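You operate a simulated robot arm through the tools that you are given. There is no shell and no other tool.

You run a simulated robot arm. Do the job below in one go: nothing can be reset, and whatever is moved stays where it is left.

## Task
Shut the drain, open the main valve and bring the TROUGH line to 4 bar.

Only the result counts: the job must be done as asked and must still hold three seconds after the hand-in. Knocking over, shifting, dropping, spilling or breaking anything else fails it.

## Robot
A 6-joint arm with a three-finger gripper, fixed in place. Base frame: the origin is on the floor under the middle of its stand, x ahead of it, y to its left, z up. Lengths are in m, angles in degrees, forces in N, time in s.
It reaches about 1.213 m from its shoulder. Its first joint turns from -166.0 to 166.0 degrees. Payload 4.89 kg.
Tool frame: the origin (TCP) lies between the finger pads and is the grasp point; the fingertips stand 0.03 m ahead of it; z points along the fingers, y is the line along which they close. The gripper opens to 0.164 m; its body begins 0.125 m behind the TCP.
Orientation is that of the tool frame in the base frame, as a unit quaternion [x, y, z, w]. With the fingers straight down and closing along the base's y, the tool's x points along the base's -x, its y along +y and its z along -z.

## Interface
- The arm moves only by the tool play_rows. Its argument "plan" is a list of rows, each a list of 7 numbers: the shift along the tool's x, y, z in units of 50 mm (1.0 is 50 mm), then the turn, a rotation vector about the tool's x, y, z in units of 4 degrees (1.0 is 4 degrees), then the finger opening in mm, from 0 to 164. In form: [[tx, ty, tz, rx, ry, rz, hand], ...]. A call has 1 to 20 rows; each row shifts and turns the commanded pose from where the row before left it, along the tool's axes as they then stand. A call with a number of a shift or a turn outside -1 to 1 is refused whole. Each row takes 0.2 s and may step no farther than 0.05 m and 8.6 degrees from the row before; otherwise, or with a gripper value out of range, the whole call is refused. A pose out of reach is approached as far as the arm can. The call stops where the force on the tool passes 40 N (or 10 N more than at its start, if that is more) or the arm is blocked; 0.2 s more then pass. Each finger travels about 0.108 m/s and halts on what it meets, pressing with about 42 N; the grip force reading is that of the motor and also rises with nothing between the fingers. The clock runs only during rows and for 0.2 s after the last one: add rows that do not move to give the fingers time. The reply holds the time, the measured pose of the TCP, the force on the tool along the base axes, the opening and the grip force, in the units named above and with some noise, with the torque about the TCP (base axes, N m) and any sound that the robot's microphone picked up.
- Cameras (640 x 400 px; columns grow to the right, rows downward): "scene" is fixed at [0.2305, 0.4801, 1.5495]; the picture's right is [-0.38, -0.93, 0.00], its down [-0.47, 0.19, -0.86] and it looks along [0.80, -0.32, -0.51] (base axes); focal length 315 px, centre (320, 200). "wrist" rides on the gripper at [0.076, -0.002, -0.152] in the tool frame; the picture's right is [0.02, 1.00, 0.00], its down [-0.88, 0.02, -0.47] and it looks along [-0.47, 0.01, 0.88] (tool axes); focal length 247 px, centre (320, 200). There is no depth. A picture from a camera that has moved, and an enlarged one, comes with that camera's place and axes in the base frame and with its lens. The place of the scene camera against the robot may be out by one fixed shift of up to 0.025 m in any direction.
- snapshot(camera): a new picture of that camera. The clock stands still meanwhile.
- raise_lower(by): moves the trunk up (or, below 0, down) by that many m; the arm rides with it, the base frame stays. It gives what a move gives, with no picture.
- inspect(camera, box): a new picture of the part [left, top, right, bottom] of that camera's present view, enlarged. The clock stands still meanwhile.
- finish_job(): hands the job in; it is judged then, once.

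Places have to be worked out from the pictures, the camera data and where the tool is seen. Open the gripper and draw the arm clear of the work before you hand the job in, unless the task says otherwise.

The tools are called after "Emit:" by a JSON object that holds its "fn" and its "kwargs". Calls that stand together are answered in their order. play_rows: Moves the arm, as the interface text tells. Its arguments: {"type":"object","properties":{"plan":{"type":"array","items":{"type":"array","items":{"type":"number"}}}},"required":["plan"]} The other tools are called the same way: raise_lower (by) moves the trunk up or down; snapshot (camera) takes a picture; inspect (camera, box) takes an enlarged picture of a part of a camera's view; finish_job () hands the job in.

At the start:

```text
clock: 0.0
eef_pos: [0.5555, 0.1196, 1.2932]
ee_rot: [0.0, 1.0, 0.0, 0.0]
wrist_force: [-0.1, -0.3, 0.9]
torque: [-0.03, -0.04, 0.02]
finger_gap: 0.1641
gripper_force: 0.0
trunk travel left (down, up): [-0.175, 0.215]
```

scene: 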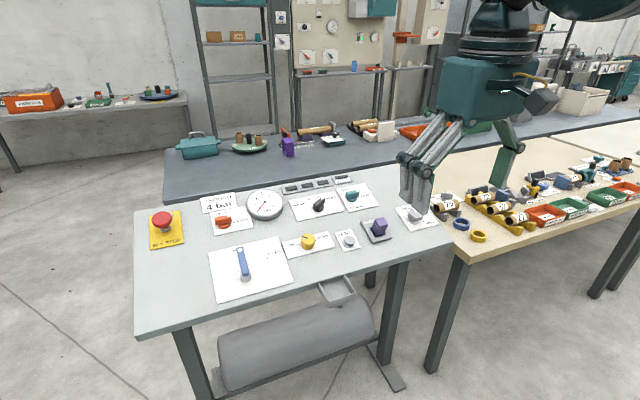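
wrist: 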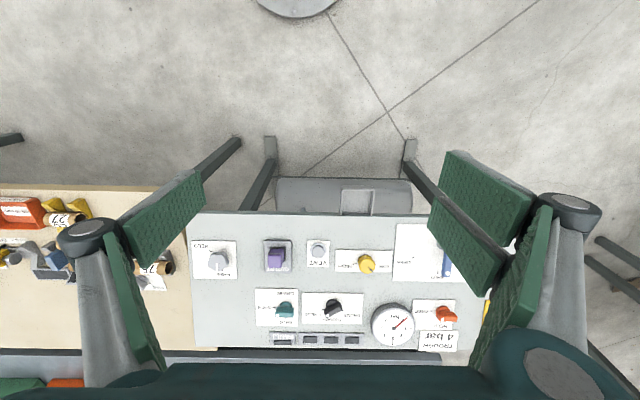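

I see a panel table with several knobs, a gauge, a lever and a red emergency button. I'll look closer at the labels before moving.

Emit:
{"fn": "inspect", "kwargs": {"camera": "scene", "box": [130, 170, 290, 270]}}

Emit:
{"fn": "inspect", "kwargs": {"camera": "scene", "box": [270, 160, 430, 260]}}

Emit:
{"fn": "inspect", "kwargs": {"camera": "scene", "box": [200, 220, 360, 320]}}

Emit:
{"fn": "inspect", "kwargs": {"camera": "wrist", "box": [180, 210, 340, 310]}}

Emit:
{"fn": "inspect", "kwargs": {"camera": "wrist", "box": [240, 270, 380, 358]}}

Emit:
{"fn": "inspect", "kwargs": {"camera": "wrist", "box": [330, 220, 490, 360]}}

```text
4.00 times, centred on (210, 220) of scene
camera zoom: at [0.2305, 0.4801, 1.5495], right [-0.38, -0.93, 0.0], down [-0.47, 0.19, -0.86], along [0.8, -0.32, -0.51], focal length 1260 px, centre (760, 120)
```

zoom: 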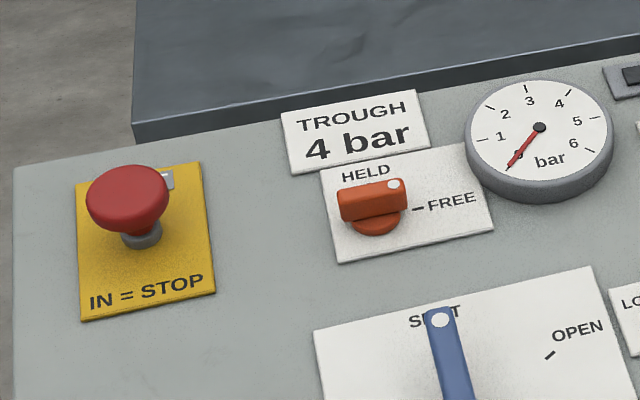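

```text
4.00 times, centred on (350, 210) of scene
camera zoom: at [0.2305, 0.4801, 1.5495], right [-0.38, -0.93, 0.0], down [-0.47, 0.19, -0.86], along [0.8, -0.32, -0.51], focal length 1260 px, centre (200, 160)
```

zoom: 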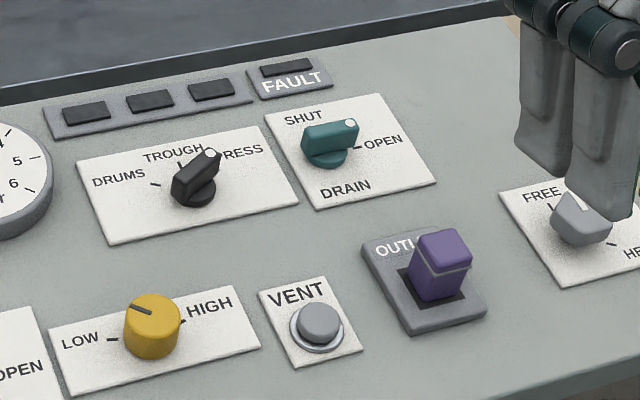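

```text
4.00 times, centred on (280, 270) of scene
camera zoom: at [0.2305, 0.4801, 1.5495], right [-0.38, -0.93, 0.0], down [-0.47, 0.19, -0.86], along [0.8, -0.32, -0.51], focal length 1260 px, centre (480, -80)
```

zoom: 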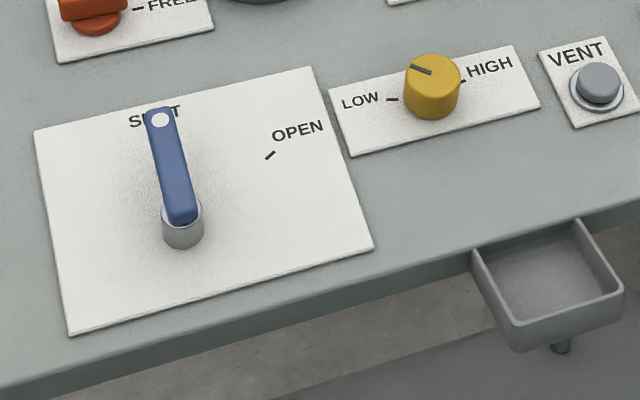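

```text
4.00 times, centred on (260, 260) of wrist
camera zoom: at [0.4797, 0.1174, 1.4471], right [-0.02, 1.0, 0.0], down [0.88, 0.02, 0.47], along [0.47, 0.01, -0.88], focal length 988 px, centre (560, -40)
```

zoom: 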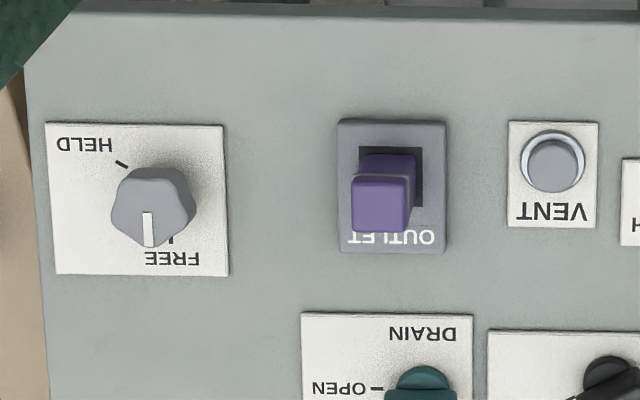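

```text
4.55 times, centred on (310, 314) of wrist
camera zoom: at [0.4797, 0.1174, 1.4471], right [-0.02, 1.0, 0.0], down [0.88, 0.02, 0.47], along [0.47, 0.01, -0.88], focal length 1123 px, centre (366, -318)
```

zoom: 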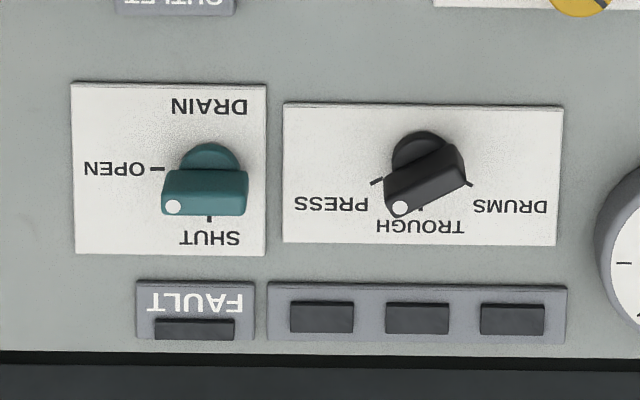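

```text
2.86 times, centred on (410, 290) of wrist
camera zoom: at [0.4797, 0.1174, 1.4471], right [-0.02, 1.0, 0.0], down [0.88, 0.02, 0.47], along [0.47, 0.01, -0.88], focal length 706 px, centre (63, -57)
```

zoom: 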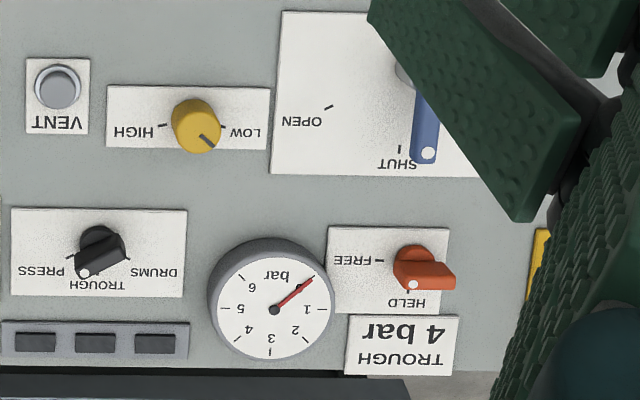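

The drain knob (teal) reads OPEN, the selector (black) looks set to PRESS, the main lever (blue) is SHUT, and the gauge is near 0. I'll shift the arm to +y to see the red button and the lever unobstructed, and to triangulate.

Emit:
{"fn": "play_rows", "kwargs": {"plan": [[0, 1, 0, 0, 0, 0, 164], [0, 1, 0, 0, 0, 0, 164], [0, 1, 0, 0, 0, 0, 164], [0, 0.6, 0, 0, 0, 0, 164], [0, 0, 0, 0, 0, 0, 164]]}}

Emit:
{"fn": "snapshot", "kwargs": {"camera": "wrist"}}

Emit:
{"fn": "snapshot", "kwargs": {"camera": "scene"}}

```text
clock: 1.2
eef_pos: [0.5555, 0.3009, 1.293]
ee_rot: [-0.001, 1.0, 0.0, 0.0]
wrist_force: [1.0, 0.6, -0.4]
torque: [-0.08, 0.01, -0.01]
finger_gap: 0.164
gripper_force: 0.1
trunk travel left (down, up): [-0.175, 0.215]
```

```text
taken
camera wrist: at [0.4804, 0.2987, 1.4467], right [-0.02, 1.0, 0.0], down [0.88, 0.02, 0.47], along [0.47, 0.01, -0.88], focal length 247 px, centre (320, 200)
```

wrist: 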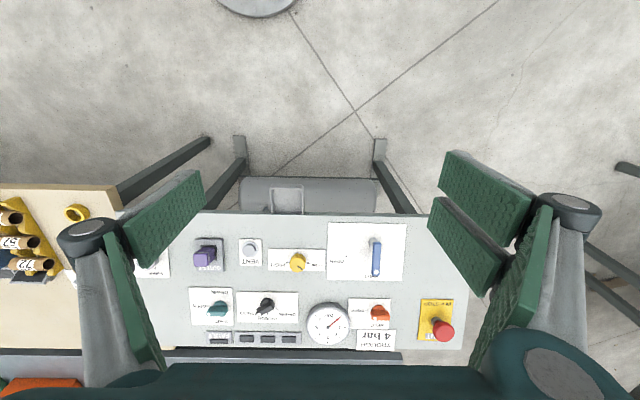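

```text
taken
```

scene: 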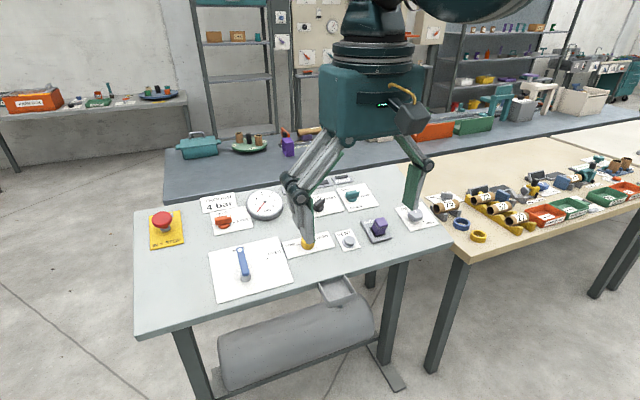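

Zooming in now on the wrist view, on the red button, lever and the rest.

Emit:
{"fn": "inspect", "kwargs": {"camera": "wrist", "box": [320, 280, 480, 380]}}

Emit:
{"fn": "inspect", "kwargs": {"camera": "wrist", "box": [260, 210, 420, 310]}}

Emit:
{"fn": "inspect", "kwargs": {"camera": "wrist", "box": [150, 270, 310, 370]}}

Emit:
{"fn": "inspect", "kwargs": {"camera": "wrist", "box": [140, 210, 300, 310]}}

Emit:
{"fn": "inspect", "kwargs": {"camera": "scene", "box": [140, 190, 220, 250]}}

Emit:
{"fn": "inspect", "kwargs": {"camera": "scene", "box": [330, 170, 450, 250]}}

```text
4.00 times, centred on (400, 330) of wrist
camera zoom: at [0.4804, 0.2987, 1.4467], right [-0.02, 1.0, 0.0], down [0.88, 0.02, 0.47], along [0.47, 0.01, -0.88], focal length 988 px, centre (0, -320)
```

zoom: 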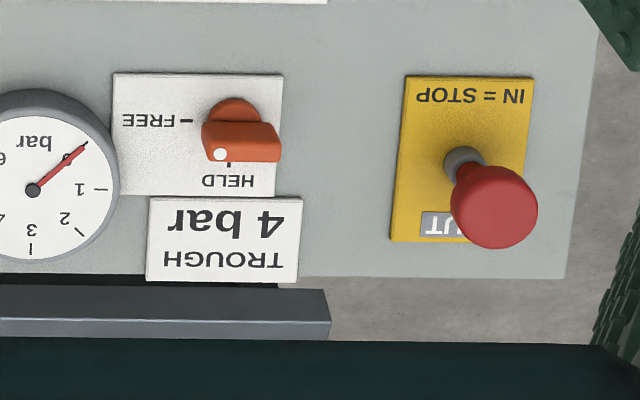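

```text
4.00 times, centred on (340, 260) of wrist
camera zoom: at [0.4804, 0.2987, 1.4467], right [-0.02, 1.0, 0.0], down [0.88, 0.02, 0.47], along [0.47, 0.01, -0.88], focal length 988 px, centre (240, -40)
```

zoom: 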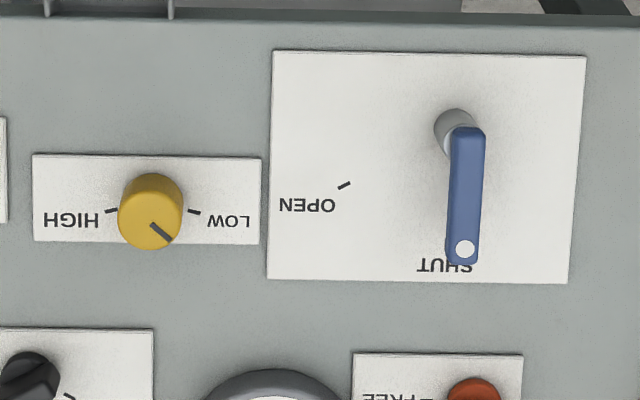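

```text
4.00 times, centred on (230, 320) of wrist
camera zoom: at [0.4804, 0.2987, 1.4467], right [-0.02, 1.0, 0.0], down [0.88, 0.02, 0.47], along [0.47, 0.01, -0.88], focal length 988 px, centre (680, -280)
```

zoom: 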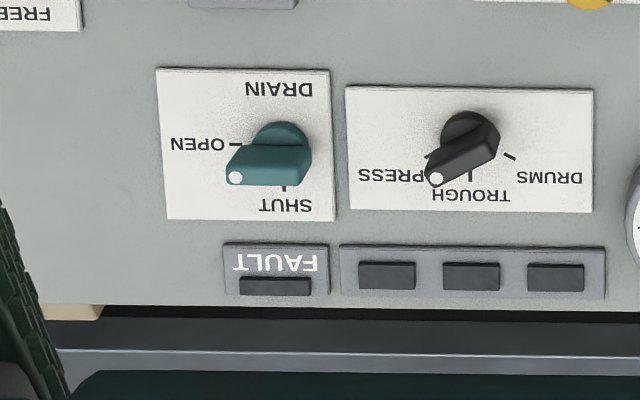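

```text
4.00 times, centred on (220, 260) of wrist
camera zoom: at [0.4804, 0.2987, 1.4467], right [-0.02, 1.0, 0.0], down [0.88, 0.02, 0.47], along [0.47, 0.01, -0.88], focal length 988 px, centre (720, -40)
```

zoom: 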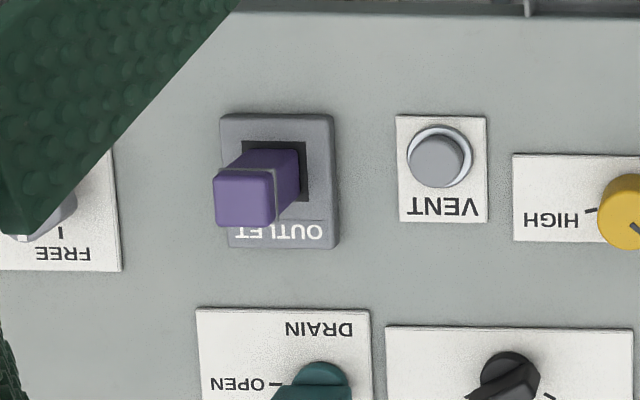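

```text
6.67 times, centred on (180, 220) of scene
camera zoom: at [0.2305, 0.4801, 1.5495], right [-0.38, -0.93, 0.0], down [-0.47, 0.19, -0.86], along [0.8, -0.32, -0.51], focal length 2100 px, centre (1253, 67)
```

zoom: 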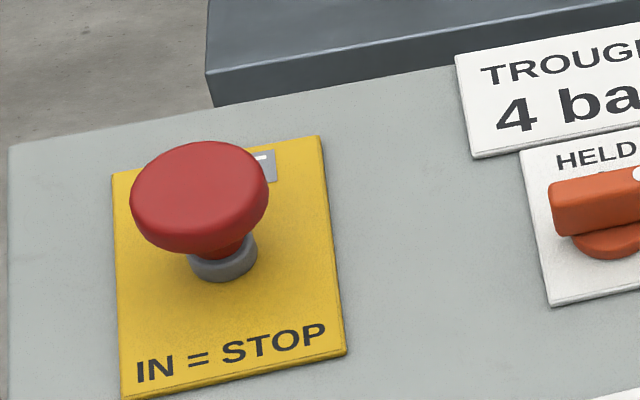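

```text
5.00 times, centred on (390, 210) of scene
camera zoom: at [0.2305, 0.4801, 1.5495], right [-0.38, -0.93, 0.0], down [-0.47, 0.19, -0.86], along [0.8, -0.32, -0.51], focal length 1575 px, centre (-30, 150)
```

zoom: 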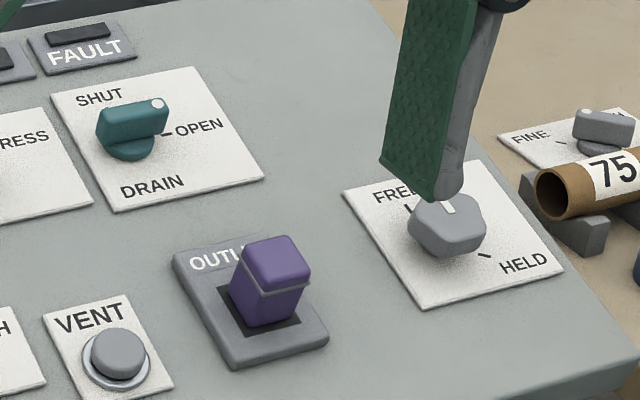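

The pictures from the two wrist positions triangulate to a panel tilted about 18.7°, with the far side higher. Plate plane: about z = 0.917 at x = 0.88 and z = 0.998 at x = 1.12. The red button shows OUT, so I'll leave it alone. I'll tilt the tool square to the panel and hover over the drain knob, near (1.06, 0.034, 0.98), for a closer look.

Emit:
{"fn": "play_rows", "kwargs": {"plan": [[0, 0, 0, 0, -0.935, 0, 120], [0, 0, 0, 0, -0.935, 0, 120], [0, 0, 0, 0, -0.935, 0, 120], [0, 0, 0, 0, -0.935, 0, 120], [0, 0, 0, 0, -0.935, 0, 120], [0, 0, 0, 0, 0, 0, 120]]}}

Emit:
{"fn": "play_rows", "kwargs": {"plan": [[-0.631, -0.445, 0.516, 0, 0, 0, 120], [-0.631, -0.445, 0.516, 0, 0, 0, 120], [-0.631, -0.445, 0.516, 0, 0, 0, 120], [-0.631, -0.445, 0.516, 0, 0, 0, 120], [-0.631, -0.445, 0.516, 0, 0, 0, 120], [-0.631, -0.445, 0.516, 0, 0, 0, 120], [-0.631, -0.445, 0.516, 0, 0, 0, 120], [-0.631, -0.445, 0.516, 0, 0, 0, 120], [-0.631, -0.445, 0.516, 0, 0, 0, 120], [-0.631, -0.445, 0.516, 0, 0, 0, 120], [0, 0, 0, 0, 0, 0, 120]]}}

Emit:
{"fn": "snapshot", "kwargs": {"camera": "wrist"}}

Emit:
{"fn": "snapshot", "kwargs": {"camera": "scene"}}

```text
clock: 2.6
eef_pos: [0.5556, 0.2979, 1.2941]
ee_rot: [0.0, 0.987, 0.0, 0.163]
wrist_force: [-0.3, -0.4, -0.1]
torque: [0.02, -0.05, 0.0]
finger_gap: 0.1203
gripper_force: 0.0
trunk travel left (down, up): [-0.175, 0.215]
```

```text
clock: 5.0
eef_pos: [0.9408, 0.0789, 1.1513]
ee_rot: [0.001, 0.987, 0.0, 0.162]
wrist_force: [0.6, 0.3, -0.6]
torque: [0.01, 0.11, 0.02]
finger_gap: 0.1196
gripper_force: 0.1
trunk travel left (down, up): [-0.175, 0.215]
```

```text
taken
camera wrist: at [0.8194, 0.0779, 1.2725], right [-0.02, 1.0, -0.01], down [0.68, 0.02, 0.73], along [0.73, 0.01, -0.68], focal length 247 px, centre (320, 200)
```

wrist: 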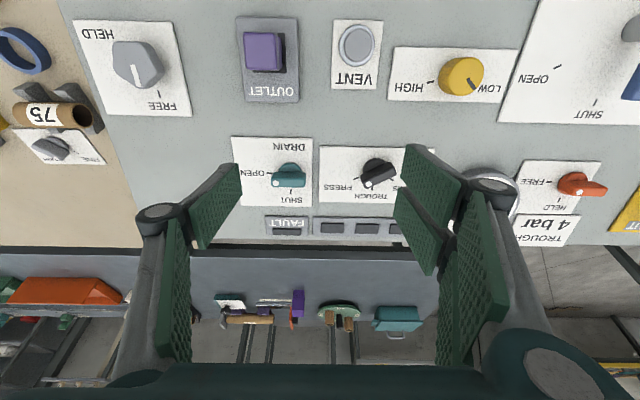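

```text
taken
```

scene: 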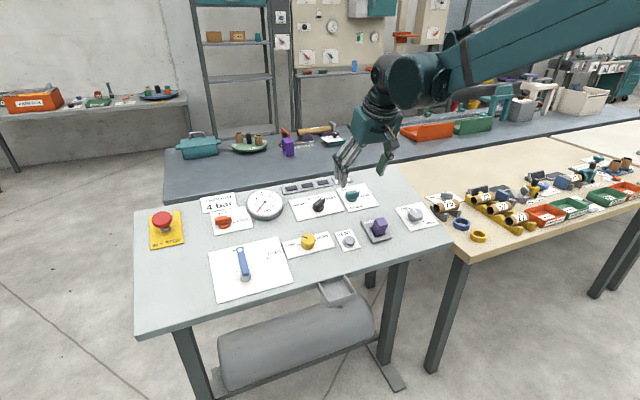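

I'm now in a good viewing spot about 0.2 m above the panel. I'll zoom in on the drain, selector and outlet for accurate positions.

Emit:
{"fn": "inspect", "kwargs": {"camera": "wrist", "box": [220, 120, 420, 245]}}

Emit:
{"fn": "inspect", "kwargs": {"camera": "wrist", "box": [60, 0, 320, 160]}}

Emit:
{"fn": "inspect", "kwargs": {"camera": "wrist", "box": [380, 0, 640, 160]}}

Emit:
{"fn": "inspect", "kwargs": {"camera": "wrist", "box": [480, 120, 640, 250]}}

```text
3.20 times, centred on (320, 182) of wrist
camera zoom: at [0.8194, 0.0779, 1.2725], right [-0.02, 1.0, -0.01], down [0.68, 0.02, 0.73], along [0.73, 0.01, -0.68], focal length 790 px, centre (320, 256)
```

zoom: 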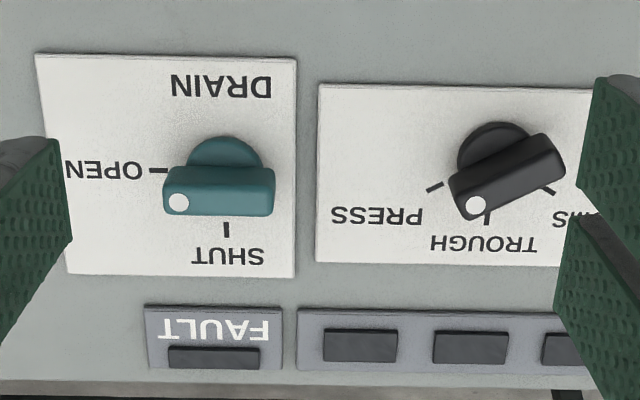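

```text
2.46 times, centred on (190, 80) of wrist
camera zoom: at [0.8194, 0.0779, 1.2725], right [-0.02, 1.0, -0.01], down [0.68, 0.02, 0.73], along [0.73, 0.01, -0.68], focal length 608 px, centre (640, 495)
```

zoom: 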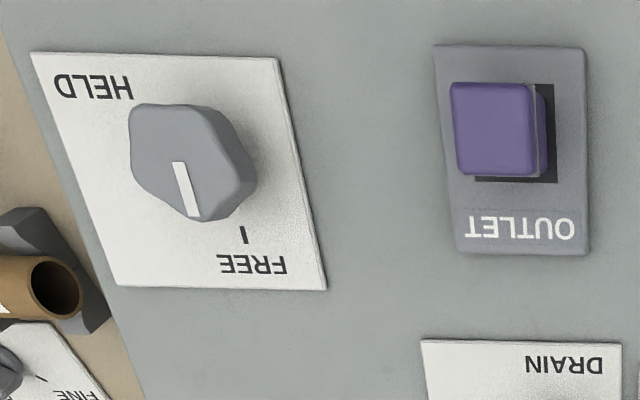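

```text
2.46 times, centred on (510, 80) of wrist
camera zoom: at [0.8194, 0.0779, 1.2725], right [-0.02, 1.0, -0.01], down [0.68, 0.02, 0.73], along [0.73, 0.01, -0.68], focal length 608 px, centre (-148, 495)
```

zoom: 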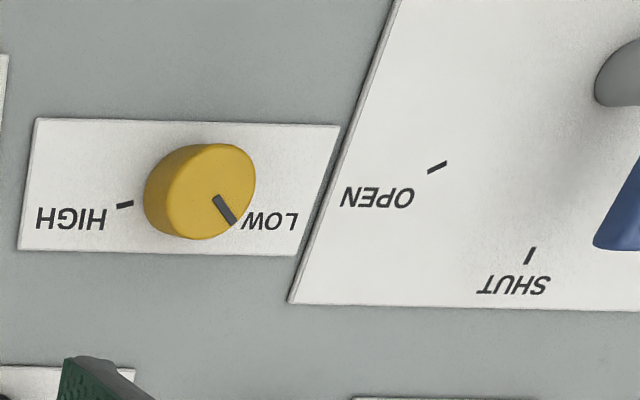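

```text
3.08 times, centred on (560, 185) of wrist
camera zoom: at [0.8194, 0.0779, 1.2725], right [-0.02, 1.0, -0.01], down [0.68, 0.02, 0.73], along [0.73, 0.01, -0.68], focal length 760 px, centre (-418, 246)
```

zoom: 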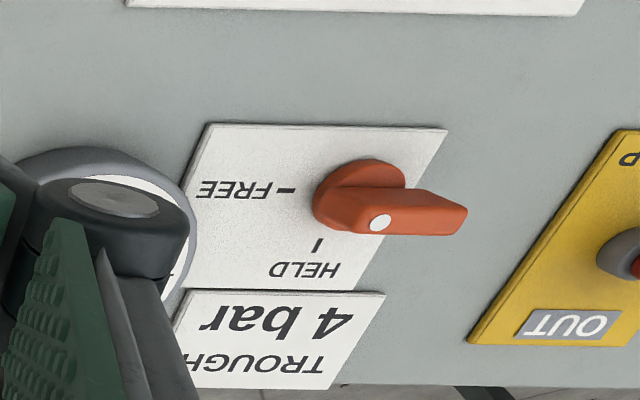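

I place the drain knob centre at panel coordinates s≈1.328 (up-slope), y≈0.035. It has a bar grip about 48 mm long and 12 mm wide, standing about 35 mm high and lying along y. I'll hover over it and turn the tool 90° so the fingers close across the bar.

Emit:
{"fn": "play_rows", "kwargs": {"plan": [[-0.69, -0.43, 0.5, 0, 0, 0, 120], [-0.69, -0.43, 0.5, 0, 0, 0, 120], [0, 0, 0, 0, 0, 1, 120], [0, 0, 0, 0, 0, 1, 120], [0, 0, 0, 0, 0, 1, 120], [0, 0, 0, 0, 0, 1, 120], [0, 0, 0, 0, 0, 1, 120], [0, 0, 0, 0, 0, 1, 120], [0, 0, 0, 0, 0, 1, 120], [0, 0, 0, 0, 0, 1, 120], [0, 0, 0, 0, 0, 1, 120], [0, 0, 0, 0, 0, 1, 120], [0, 0, 0, 0, 0, 1, 120], [0, 0, 0, 0, 0, 0, 120]]}}

Emit:
{"fn": "play_rows", "kwargs": {"plan": [[0, 0, 0, 0, 0, 1, 60], [0, 0, 0, 0, 0, 1, 60], [0, 0, 0, 0, 0, 1, 60], [0, 0, 0, 0, 0, 1, 60], [0, 0, 0, 0, 0, 1, 60], [0, 0, 0, 0, 0, 1, 60], [0, 0, 0, 0, 0, 1, 60], [0, 0, 0, 0, 0, 1, 60], [0, 0, 0, 0, 0, 1, 60], [0, 0, 0, 0, 0, 1, 60], [0, 0, 0, 0, 0, 1, 60], [0, 0, 0, 0, 0, 0.5, 60], [0, 0, 0, 0, 0, 0, 60]]}}

Emit:
{"fn": "snapshot", "kwargs": {"camera": "wrist"}}

Emit:
{"fn": "snapshot", "kwargs": {"camera": "scene"}}

```text
clock: 8.0
eef_pos: [1.0193, 0.0348, 1.1249]
ee_rot: [0.369, 0.915, 0.061, 0.151]
wrist_force: [-0.7, -0.4, 0.3]
torque: [-0.01, -0.02, -0.03]
finger_gap: 0.1202
gripper_force: 0.1
trunk travel left (down, up): [-0.175, 0.215]
```

```text
clock: 10.8
eef_pos: [1.0181, 0.0344, 1.1257]
ee_rot: [0.698, 0.698, 0.115, 0.115]
wrist_force: [0.9, -0.6, -0.3]
torque: [0.0, 0.01, 0.0]
finger_gap: 0.06
gripper_force: 0.0
trunk travel left (down, up): [-0.175, 0.215]
```

```text
taken
camera wrist: at [0.969, 0.1117, 1.2705], right [0.95, 0.02, 0.32], down [-0.13, -0.88, 0.45], along [0.29, -0.47, -0.83], focal length 247 px, centre (320, 200)
```

wrist: 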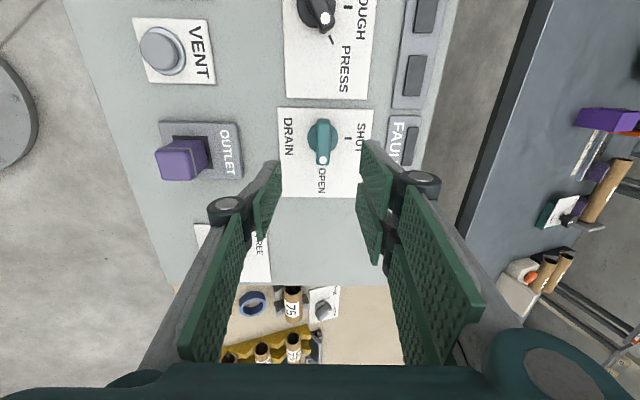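

```text
taken
```

scene: 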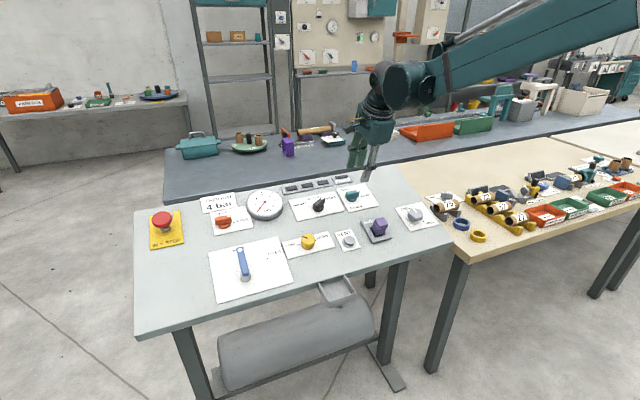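

The knob appears almost on the tool axis, which should project to about (320, 140–145) px. I'll zoom in to check the centring.

Emit:
{"fn": "inspect", "kwargs": {"camera": "wrist", "box": [260, 90, 400, 210]}}

```text
3.33 times, centred on (330, 150) of wrist
camera zoom: at [0.969, 0.1117, 1.2705], right [0.95, 0.02, 0.32], down [-0.13, -0.88, 0.45], along [0.29, -0.47, -0.83], focal length 823 px, centre (287, 367)
```

zoom: 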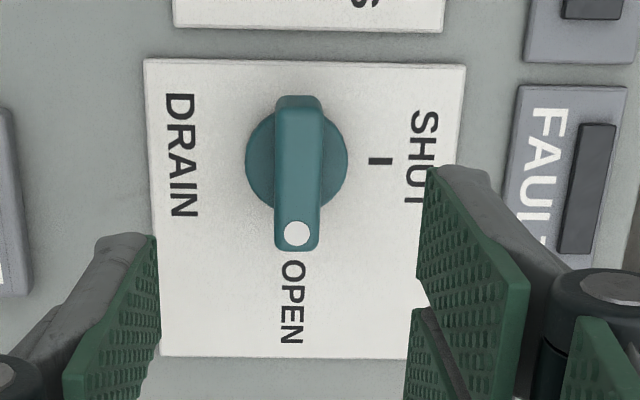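

The knob sits about 3 mm further along both +y and +s than the tool axis. I'll correct for that and descend partway (TCP to about 0.063 above the plate), then check again.

Emit:
{"fn": "play_rows", "kwargs": {"plan": [[0.03, 0.03, 0.6, 0, 0, 0, 60], [0.03, 0.03, 0.6, 0, 0, 0, 60], [0, 0, 0.6, 0, 0, 0, 60], [0, 0, 0, 0, 0, 0, 60]]}}

Emit:
{"fn": "snapshot", "kwargs": {"camera": "wrist"}}

Emit:
{"fn": "inspect", "kwargs": {"camera": "scene", "box": [300, 110, 420, 220]}}

```text
clock: 11.8
eef_pos: [1.0523, 0.0382, 1.0403]
ee_rot: [0.698, 0.698, 0.115, 0.115]
wrist_force: [0.6, 0.7, -0.8]
torque: [0.0, 0.05, 0.01]
finger_gap: 0.06
gripper_force: 0.1
trunk travel left (down, up): [-0.175, 0.215]
```

```text
taken
camera wrist: at [1.0027, 0.1141, 1.185], right [0.95, 0.02, 0.32], down [-0.13, -0.88, 0.45], along [0.29, -0.47, -0.83], focal length 247 px, centre (320, 200)
```

wrist: 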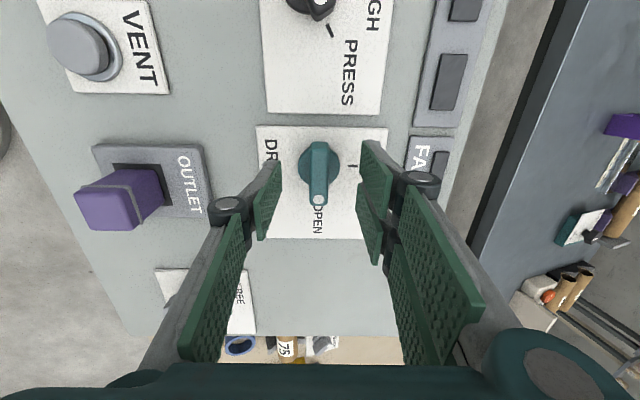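

```text
3.64 times, centred on (360, 165) of scene
camera zoom: at [0.2305, 0.4801, 1.5495], right [-0.38, -0.93, 0.0], down [-0.47, 0.19, -0.86], along [0.8, -0.32, -0.51], focal length 1146 px, centre (174, 327)
```

zoom: 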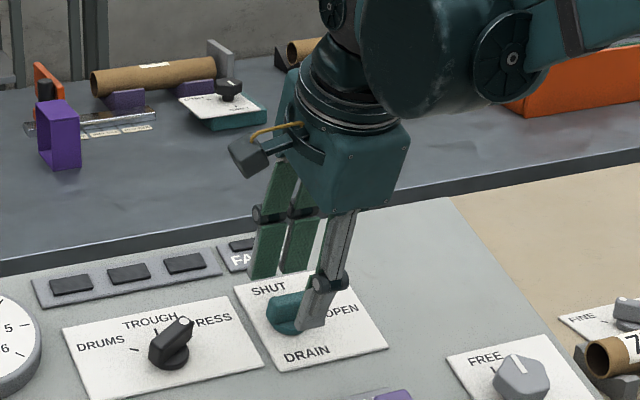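

Aligned well: the tips are roughly at the top of the bar. I'll take a closer look to judge the bar and disc heights before the last few millimetres.

Emit:
{"fn": "inspect", "kwargs": {"camera": "wrist", "box": [250, 120, 400, 250]}}

Emit:
{"fn": "inspect", "kwargs": {"camera": "scene", "box": [335, 170, 395, 220]}}

```text
3.08 times, centred on (325, 185) of wrist
camera zoom: at [1.0027, 0.1141, 1.185], right [0.95, 0.02, 0.32], down [-0.13, -0.88, 0.45], along [0.29, -0.47, -0.83], focal length 760 px, centre (305, 246)
```

zoom: 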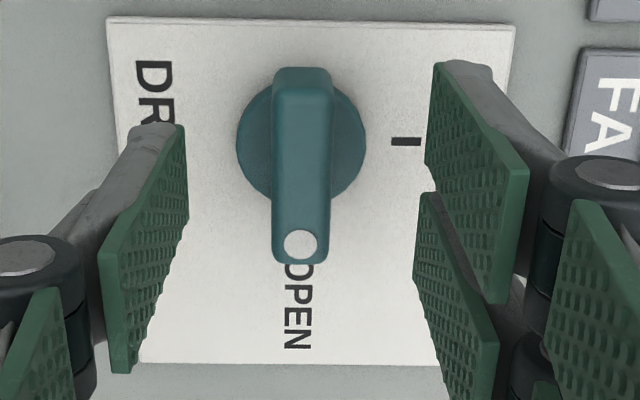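

```text
8.00 times, centred on (365, 195) of scene
camera zoom: at [0.2305, 0.4801, 1.5495], right [-0.38, -0.93, 0.0], down [-0.47, 0.19, -0.86], along [0.8, -0.32, -0.51], focal length 2521 px, centre (-40, 240)
```

zoom: 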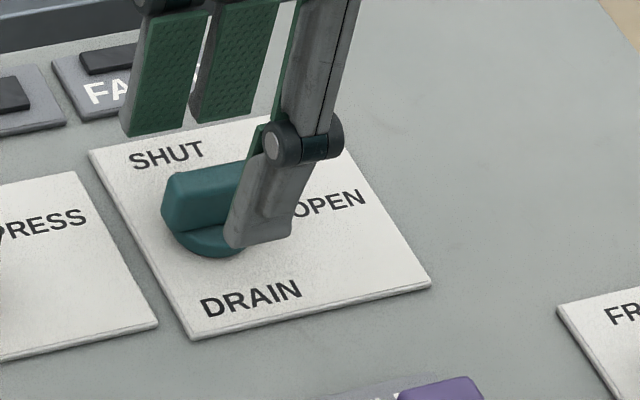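

The bar spans about 11–38 mm above the plate. I'll go down 15 mm, so the tips sit about 16 mm above the plate and clear of the disc, and close on the bar.

Emit:
{"fn": "play_rows", "kwargs": {"plan": [[0, 0, 0.3, 0, 0, 0, 60], [0, 0, 0, 0, 0, 0, 30], [0, 0, 0, 0, 0, 0, 10], [0, 0, 0, 0, 0, 0, 10], [0, 0, 0, 0, 0, 0, 10]]}}

Emit:
{"fn": "snapshot", "kwargs": {"camera": "wrist"}}

```text
clock: 13.0
eef_pos: [1.0563, 0.0378, 1.0254]
ee_rot: [0.698, 0.698, 0.115, 0.115]
wrist_force: [10.3, 0.8, -0.4]
torque: [0.01, -0.27, 0.03]
finger_gap: 0.0159
gripper_force: 45.3
trunk travel left (down, up): [-0.175, 0.215]
```

```text
taken
camera wrist: at [1.0067, 0.1139, 1.1704], right [0.95, 0.02, 0.32], down [-0.13, -0.88, 0.45], along [0.29, -0.47, -0.83], focal length 247 px, centre (320, 200)
```

wrist: 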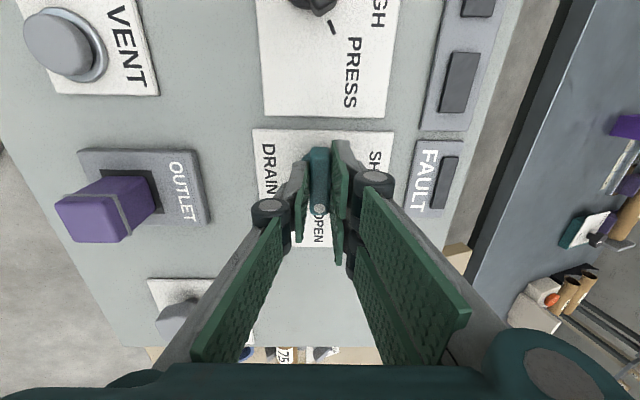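

I have a firm grip on the bar (gap 15.9 mm, side force about 10 N). Now I'll turn it toward SHUT (rz negative), starting with about 45°.

Emit:
{"fn": "play_rows", "kwargs": {"plan": [[0, 0.02, 0, 0, 0, -1, 10], [0, 0, 0, 0, 0, -1, 10], [0, 0, 0, 0, 0, -1, 10], [0, 0, 0, 0, 0, -1, 10], [0, 0, 0, 0, 0, -1, 10], [0, 0, 0, 0, 0, -1, 10], [0, 0, 0, 0, 0, -1, 10], [0, 0, 0, 0, 0, -1, 10], [0, 0, 0, 0, 0, -1, 10], [0, 0, 0, 0, 0, -1, 10], [0, 0, 0, 0, 0, -1, 10]]}}

Emit:
{"fn": "snapshot", "kwargs": {"camera": "wrist"}}

```text
clock: 14.0
eef_pos: [1.0568, 0.0374, 1.0248]
ee_rot: [0.601, 0.783, 0.097, 0.127]
wrist_force: [1.5, -2.4, -11.8]
torque: [-0.13, 0.04, -0.06]
finger_gap: 0.016
gripper_force: 45.3
trunk travel left (down, up): [-0.175, 0.215]
stopped in row 4: the force on the tool passed its limit at 42 N (the readings are from after the stop); the commanded pose is now the measured one
```

```text
taken
camera wrist: at [0.9881, 0.1108, 1.1642], right [0.91, 0.28, 0.3], down [0.08, -0.85, 0.53], along [0.41, -0.45, -0.79], focal length 247 px, centre (320, 200)
```

wrist: 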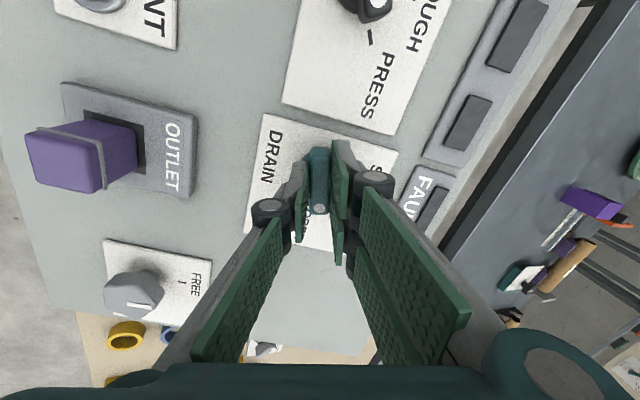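

The knob is turning with the grip (about 16° so far); the stop was a transient force that has since dropped. I'll continue at half speed.

Emit:
{"fn": "play_rows", "kwargs": {"plan": [[0, 0, 0, 0, 0, -0.5, 10], [0, 0, 0, 0, 0, -0.5, 10], [0, 0, 0, 0, 0, -0.5, 10], [0, 0, 0, 0, 0, -0.5, 10], [0, 0, 0, 0, 0, -0.5, 10], [0, 0, 0, 0, 0, -0.5, 10], [0, 0, 0, 0, 0, -0.5, 10], [0, 0, 0, 0, 0, -0.5, 10], [0, 0, 0, 0, 0, -0.5, 10], [0, 0, 0, 0, 0, -0.5, 10], [0, 0, 0, 0, 0, -0.5, 10], [0, 0, 0, 0, 0, -0.5, 10], [0, 0, 0, 0, 0, -0.5, 10], [0, 0, 0, 0, 0, -0.5, 10], [0, 0, 0, 0, 0, -0.5, 10], [0, 0, 0, 0, 0, -0.5, 10]]}}

```text
clock: 16.1
eef_pos: [1.0549, 0.0377, 1.0247]
ee_rot: [0.47, 0.868, 0.076, 0.141]
wrist_force: [0.5, -2.1, -9.4]
torque: [-0.09, 0.05, -0.09]
finger_gap: 0.0155
gripper_force: 45.1
trunk travel left (down, up): [-0.175, 0.215]
stopped in row 10: the force on the tool passed its limit at 41 N (the readings are from after the stop); the commanded pose is now the measured one
```

Turned about 33° in all. Force builds up gradually, so I'll step in short bursts to see which direction it builds in.

Emit:
{"fn": "play_rows", "kwargs": {"plan": [[0, 0, 0, 0, 0, -0.5, 10], [0, 0, 0, 0, 0, -0.5, 10], [0, 0, 0, 0, 0, -0.5, 10], [0, 0, 0, 0, 0, -0.5, 10]]}}

Emit:
{"fn": "snapshot", "kwargs": {"camera": "wrist"}}

Emit:
{"fn": "inspect", "kwargs": {"camera": "scene", "box": [320, 160, 400, 220]}}

```text
clock: 17.1
eef_pos: [1.0554, 0.0377, 1.0252]
ee_rot: [0.408, 0.899, 0.066, 0.146]
wrist_force: [-10.5, -8.2, -18.7]
torque: [-0.05, 0.67, -0.05]
finger_gap: 0.0159
gripper_force: 45.1
trunk travel left (down, up): [-0.175, 0.215]
```

```text
taken
camera wrist: at [0.959, 0.0936, 1.1546], right [0.7, 0.67, 0.23], down [0.41, -0.65, 0.64], along [0.58, -0.35, -0.74], focal length 247 px, centre (320, 200)
```

wrist: 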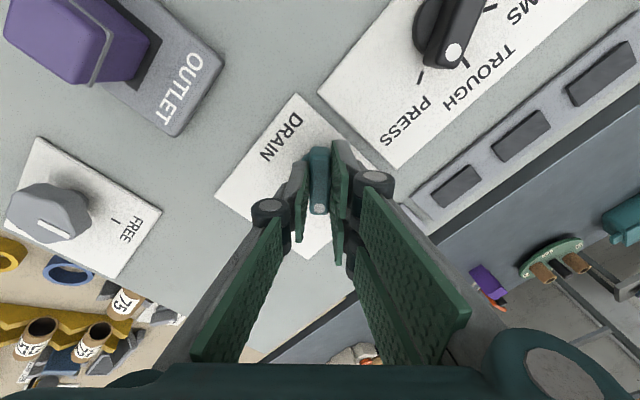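

```text
6.67 times, centred on (360, 190) of scene
camera zoom: at [0.2305, 0.4801, 1.5495], right [-0.38, -0.93, 0.0], down [-0.47, 0.19, -0.86], along [0.8, -0.32, -0.51], focal length 2100 px, centre (53, 267)
```

zoom: 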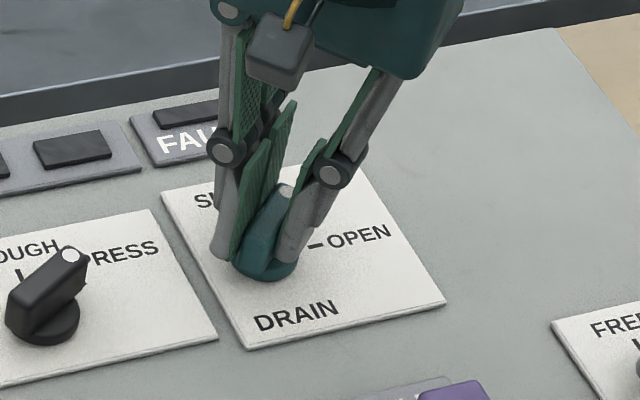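

The bar is following (about 41° turned). The force comes from a slight axis mismatch under the rigid grip, so I'll loosen to a 19 mm cage and keep turning.

Emit:
{"fn": "play_rows", "kwargs": {"plan": [[0, 0, 0, 0, 0, 0, 19], [0, 0, 0, 0, 0, 0, 19], [0, 0, 0, 0, 0, -0.5, 19], [0, 0, 0, 0, 0, -0.5, 19], [0, 0, 0, 0, 0, -0.5, 19], [0, 0, 0, 0, 0, -0.5, 19], [0, 0, 0, 0, 0, -0.5, 19], [0, 0, 0, 0, 0, -0.5, 19], [0, 0, 0, 0, 0, -0.5, 19], [0, 0, 0, 0, 0, -0.5, 19]]}}

Emit:
{"fn": "snapshot", "kwargs": {"camera": "wrist"}}

```text
clock: 19.2
eef_pos: [1.0548, 0.0377, 1.0258]
ee_rot: [0.279, 0.947, 0.046, 0.155]
wrist_force: [-1.0, -1.5, -0.2]
torque: [-0.03, -0.02, -0.03]
finger_gap: 0.0192
gripper_force: 0.3
trunk travel left (down, up): [-0.175, 0.215]
```

```text
taken
camera wrist: at [0.9457, 0.077, 1.151], right [0.5, 0.85, 0.17], down [0.56, -0.46, 0.69], along [0.66, -0.25, -0.71], focal length 247 px, centre (320, 200)
```

wrist: 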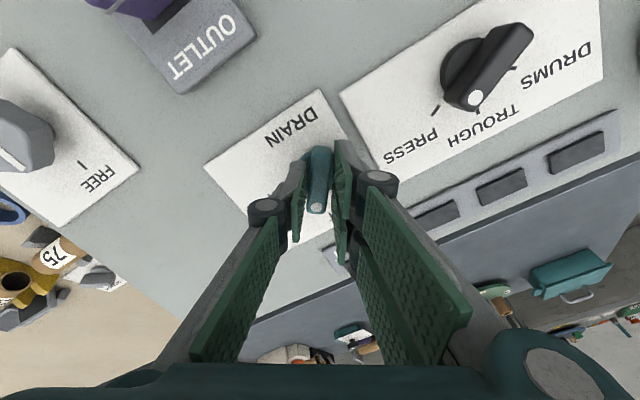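

No force now and the bar still follows. I'll continue to the SHUT direction.

Emit:
{"fn": "play_rows", "kwargs": {"plan": [[0, 0, 0, 0, 0, -0.6, 19], [0, 0, 0, 0, 0, -0.6, 19], [0, 0, 0, 0, 0, -0.6, 19], [0, 0, 0, 0, 0, -0.6, 19], [0, 0, 0, 0, 0, -0.6, 19], [0, 0, 0, 0, 0, -0.6, 19], [0, 0, 0, 0, 0, -0.6, 19], [0, 0, 0, 0, 0, -0.6, 19], [0, 0, 0, 0, 0, -0.6, 19], [0, 0, 0, 0, 0, -0.6, 19], [0, 0, 0, 0, 0, -0.6, 19], [0, 0, 0, 0, 0, -0.6, 19], [0, 0, 0, 0, 0, -0.6, 19], [0, 0, 0, 0, 0, 0, 19]]}}

Emit:
{"fn": "snapshot", "kwargs": {"camera": "wrist"}}

Emit:
{"fn": "inspect", "kwargs": {"camera": "wrist", "box": [240, 90, 400, 250]}}

```text
clock: 22.2
eef_pos: [1.054, 0.0371, 1.0275]
ee_rot: [0.015, 0.987, 0.003, 0.16]
wrist_force: [-0.8, -1.5, 1.1]
torque: [-0.06, 0.0, 0.03]
finger_gap: 0.0197
gripper_force: 0.9
trunk travel left (down, up): [-0.175, 0.215]
```

```text
taken
camera wrist: at [0.9351, 0.0375, 1.1478], right [0.01, 1.0, 0.0], down [0.69, -0.01, 0.73], along [0.73, 0.0, -0.69], focal length 247 px, centre (320, 200)
```

wrist: 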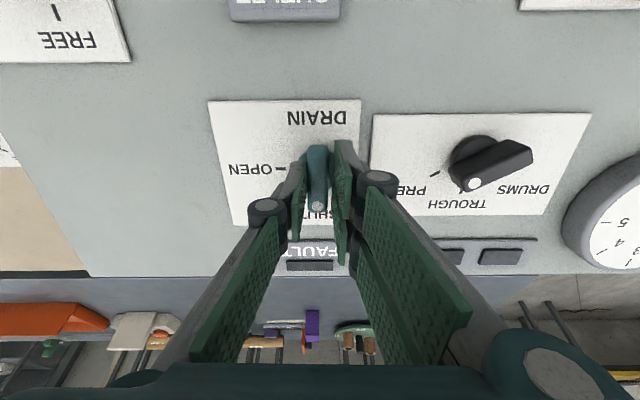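

```text
2.50 times, centred on (320, 170) of wrist
camera zoom: at [0.9351, 0.0375, 1.1478], right [0.01, 1.0, 0.0], down [0.69, -0.01, 0.73], along [0.73, 0.0, -0.69], focal length 617 px, centre (320, 275)
```

zoom: 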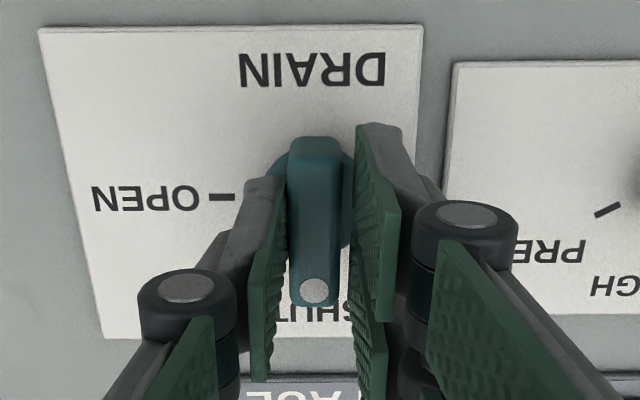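

Bar is essentially pointing to SHUT. I'll bring the tool exactly square, clamp once to align the bar, then open and look.

Emit:
{"fn": "play_rows", "kwargs": {"plan": [[0, 0, 0, 0, 0, -0.5, 19], [0, 0, 0, 0, 0, 0, 10], [0, 0, 0, 0, 0, 0, 10], [0, 0, 0, 0, 0, 0, 10]]}}

Emit:
{"fn": "play_rows", "kwargs": {"plan": [[0, 0, 0, 0, 0, 0, 60], [0, 0, 0, 0, 0, 0, 60], [0, 0, -0.8, 0, 0, 0, 60], [0, 0, -0.8, 0, 0, 0, 60], [0, 0, -0.6, 0, 0, 0, 90], [0, 0, 0, 0, 0, 0, 120]]}}

Emit:
{"fn": "snapshot", "kwargs": {"camera": "wrist"}}

Emit:
{"fn": "inspect", "kwargs": {"camera": "wrist", "box": [220, 70, 440, 210]}}

Emit:
{"fn": "inspect", "kwargs": {"camera": "scene", "box": [280, 160, 440, 260]}}

```text
clock: 23.2
eef_pos: [1.0553, 0.0355, 1.0258]
ee_rot: [-0.002, 0.987, -0.001, 0.162]
wrist_force: [-2.7, -22.3, -3.9]
torque: [-0.55, -0.06, -0.54]
finger_gap: 0.0157
gripper_force: 45.2
trunk travel left (down, up): [-0.175, 0.215]
```

```text
clock: 24.6
eef_pos: [1.0217, 0.0388, 1.1314]
ee_rot: [-0.003, 0.987, 0.0, 0.16]
wrist_force: [-1.7, 0.4, 0.8]
torque: [0.02, -0.07, 0.03]
finger_gap: 0.1201
gripper_force: 0.1
trunk travel left (down, up): [-0.175, 0.215]
```

```text
taken
camera wrist: at [0.9011, 0.0366, 1.253], right [-0.02, 1.0, -0.01], down [0.68, 0.02, 0.73], along [0.73, 0.01, -0.69], focal length 247 px, centre (320, 200)
```

wrist: 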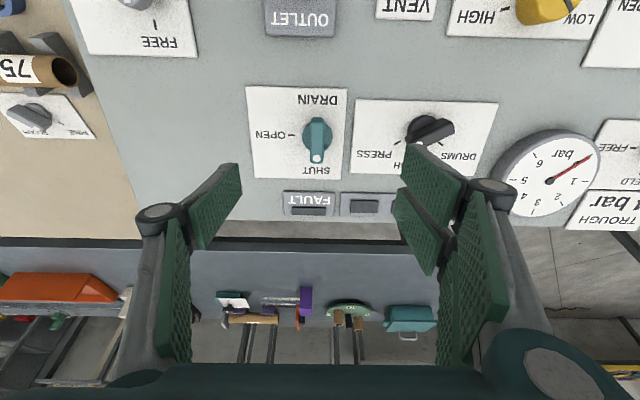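

```text
2.86 times, centred on (330, 140) of wrist
camera zoom: at [0.9011, 0.0366, 1.253], right [-0.02, 1.0, -0.01], down [0.68, 0.02, 0.73], along [0.73, 0.01, -0.69], focal length 706 px, centre (291, 371)
```

zoom: 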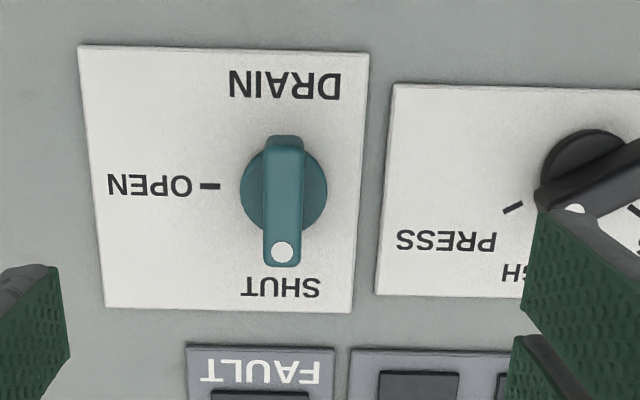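

```text
4.00 times, centred on (360, 210) of scene
camera zoom: at [0.2305, 0.4801, 1.5495], right [-0.38, -0.93, 0.0], down [-0.47, 0.19, -0.86], along [0.8, -0.32, -0.51], focal length 1260 px, centre (160, 160)
```

zoom: 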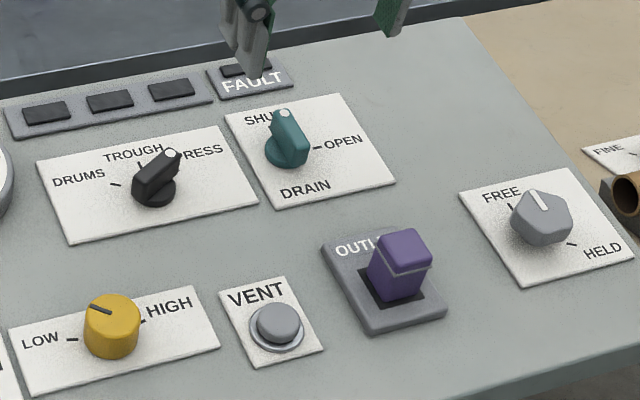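

The drain now reads SHUT. Next is the selector, whose centre I place at s≈1.319, y≈0.166, with its bar about 60° clockwise from TROUGH. I'll move over it and rotate the tool +60° to match the bar.

Emit:
{"fn": "play_rows", "kwargs": {"plan": [[0.067, 0.853, 0, 0, 0, 0, 90], [0.067, 0.853, 0, 0, 0, 0, 70], [0.067, 0.853, 0, 0, 0, 0, 60], [0, 0, 0, 0, 0, 1, 60], [0, 0, 0, 0, 0, 1, 60], [0, 0, 0, 0, 0, 1, 60], [0, 0, 0, 0, 0, 1, 60], [0, 0, 0, 0, 0, 1, 60], [0, 0, 0, 0, 0, 1, 60], [0, 0, 0, 0, 0, 1, 60], [0, 0, 0, 0, 0, 1, 60], [0, 0, 0, 0, 0, 1, 60], [0, 0, 0, 0, 0, 1, 60], [0, 0, 0, 0, 0, 1, 60], [0, 0, 0, 0, 0, 1, 60], [0, 0, 0, 0, 0, 1, 60], [0, 0, 0, 0, 0, 1, 60], [0, 0, 0, 0, 0, 1, 60], [0, 0, 0, 0, 0, 0, 60]]}}

Emit:
{"fn": "snapshot", "kwargs": {"camera": "wrist"}}

Emit:
{"fn": "inspect", "kwargs": {"camera": "wrist", "box": [240, 80, 400, 200]}}

```text
clock: 28.6
eef_pos: [1.0095, 0.1649, 1.1268]
ee_rot: [0.492, 0.856, 0.08, 0.14]
wrist_force: [-0.3, 0.5, -0.5]
torque: [-0.03, -0.01, -0.01]
finger_gap: 0.0601
gripper_force: 0.0
trunk travel left (down, up): [-0.175, 0.215]
```

```text
taken
camera wrist: at [0.9239, 0.2305, 1.2593], right [0.81, 0.52, 0.27], down [0.29, -0.75, 0.59], along [0.51, -0.4, -0.76], focal length 247 px, centre (320, 200)
```

wrist: 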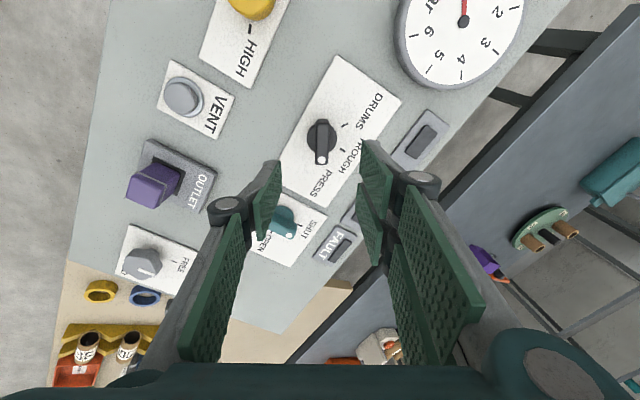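

```text
3.33 times, centred on (320, 140) of wrist
camera zoom: at [0.9239, 0.2305, 1.2593], right [0.81, 0.52, 0.27], down [0.29, -0.75, 0.59], along [0.51, -0.4, -0.76], focal length 823 px, centre (320, 400)
```

zoom: 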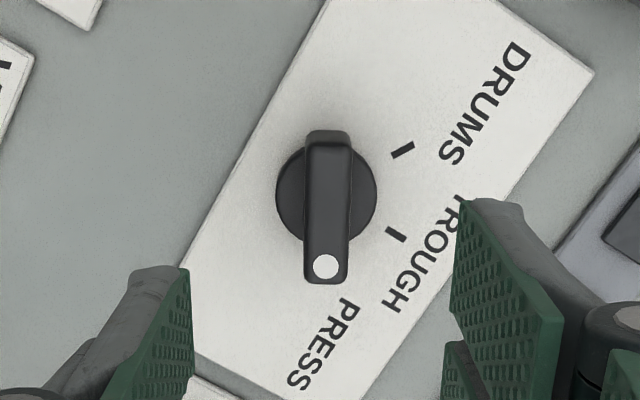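

The selector bar is centred within 2 mm and aligned with the fingers. Next I'll correct, descend 0.11 m, close to a 20 mm cage, and check.

Emit:
{"fn": "play_rows", "kwargs": {"plan": [[0, 0.011, 0.737, 0, 0, 0, 60], [0, 0.011, 0.737, 0, 0, 0, 60], [0, 0.011, 0.737, 0, 0, 0, 60], [0, 0, 0, 0, 0, 0, 40], [0, 0, 0, 0, 0, 0, 20], [0, 0, 0, 0, 0, 0, 20], [0, 0, 0, 0, 0, 0, 20]]}}

Emit:
{"fn": "snapshot", "kwargs": {"camera": "wrist"}}

Emit:
{"fn": "inspect", "kwargs": {"camera": "wrist", "box": [240, 110, 400, 250]}}

```text
clock: 30.2
eef_pos: [1.0486, 0.1649, 1.0206]
ee_rot: [0.491, 0.856, 0.08, 0.139]
wrist_force: [-0.3, -0.4, -0.5]
torque: [-0.03, -0.03, -0.05]
finger_gap: 0.02
gripper_force: 0.0
trunk travel left (down, up): [-0.175, 0.215]
```

```text
taken
camera wrist: at [0.9631, 0.2296, 1.1534], right [0.81, 0.52, 0.27], down [0.29, -0.75, 0.59], along [0.51, -0.4, -0.76], focal length 247 px, centre (320, 200)
```

wrist: 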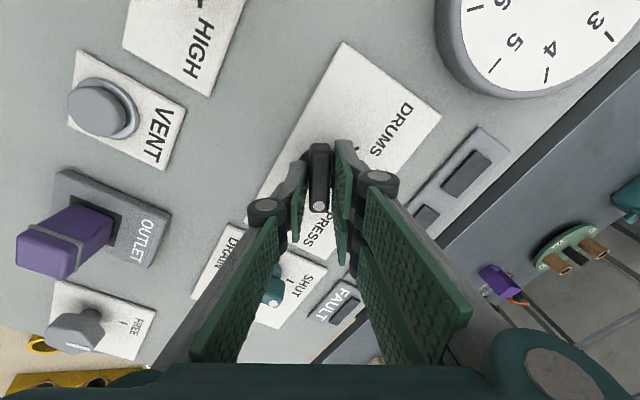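

```text
2.86 times, centred on (320, 180) of wrist
camera zoom: at [0.9631, 0.2296, 1.1534], right [0.81, 0.52, 0.27], down [0.29, -0.75, 0.59], along [0.51, -0.4, -0.76], focal length 706 px, centre (320, 257)
```

zoom: 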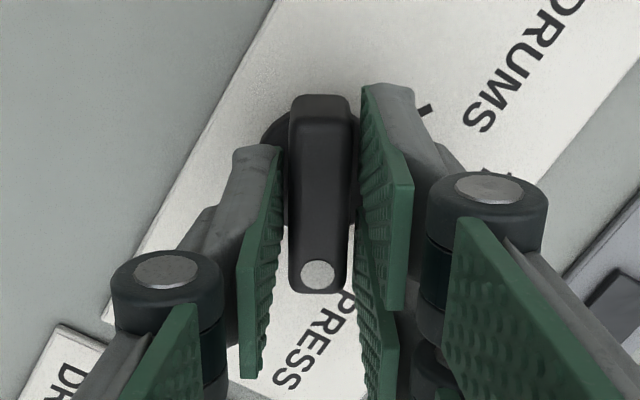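

The bar is caged with no contact force. I'll turn the tool 60° counter-clockwise (as seen from the robot) to TROUGH.

Emit:
{"fn": "play_rows", "kwargs": {"plan": [[0, 0, 0, 0, 0, -0.746, 20], [0, 0, 0, 0, 0, -0.746, 20], [0, 0, 0, 0, 0, -0.746, 20], [0, 0, 0, 0, 0, -0.746, 20], [0, 0, 0, 0, 0, -0.746, 20], [0, 0, 0, 0, 0, -0.746, 20], [0, 0, 0, 0, 0, -0.746, 20], [0, 0, 0, 0, 0, -0.746, 20], [0, 0, 0, 0, 0, -0.746, 20], [0, 0, 0, 0, 0, -0.746, 20], [0, 0, 0, 0, 0, -0.746, 20], [0, 0, 0, 0, 0, -0.746, 20], [0, 0, 0, 0, 0, -0.746, 20], [0, 0, 0, 0, 0, -0.746, 20], [0, 0, 0, 0, 0, -0.746, 20], [0, 0, 0, 0, 0, -0.746, 20], [0, 0, 0, 0, 0, -0.746, 20], [0, 0, 0, 0, 0, -0.746, 20], [0, 0, 0, 0, 0, -0.746, 20], [0, 0, 0, 0, 0, -0.746, 20]]}}

Emit:
{"fn": "inspect", "kwargs": {"camera": "wrist", "box": [220, 90, 420, 250]}}

```text
clock: 34.5
eef_pos: [1.0475, 0.1653, 1.0209]
ee_rot: [0.0, 0.987, -0.001, 0.161]
wrist_force: [0.1, -0.7, -0.4]
torque: [-0.02, 0.03, 0.01]
finger_gap: 0.02
gripper_force: 0.0
trunk travel left (down, up): [-0.175, 0.215]
```

```text
2.50 times, centred on (320, 170) of wrist
camera zoom: at [0.9265, 0.1645, 1.1435], right [-0.02, 1.0, -0.01], down [0.69, 0.02, 0.73], along [0.73, 0.01, -0.69], focal length 617 px, centre (320, 275)
```

zoom: 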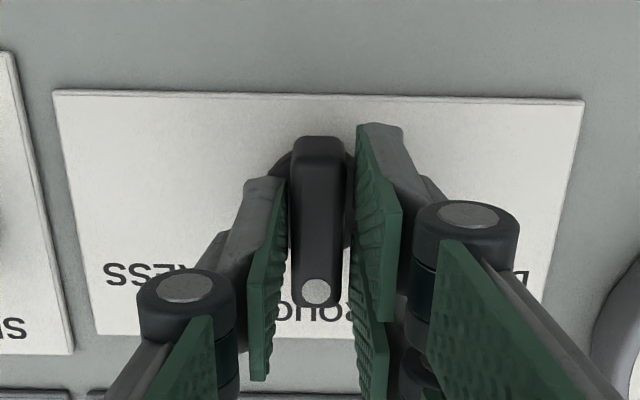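

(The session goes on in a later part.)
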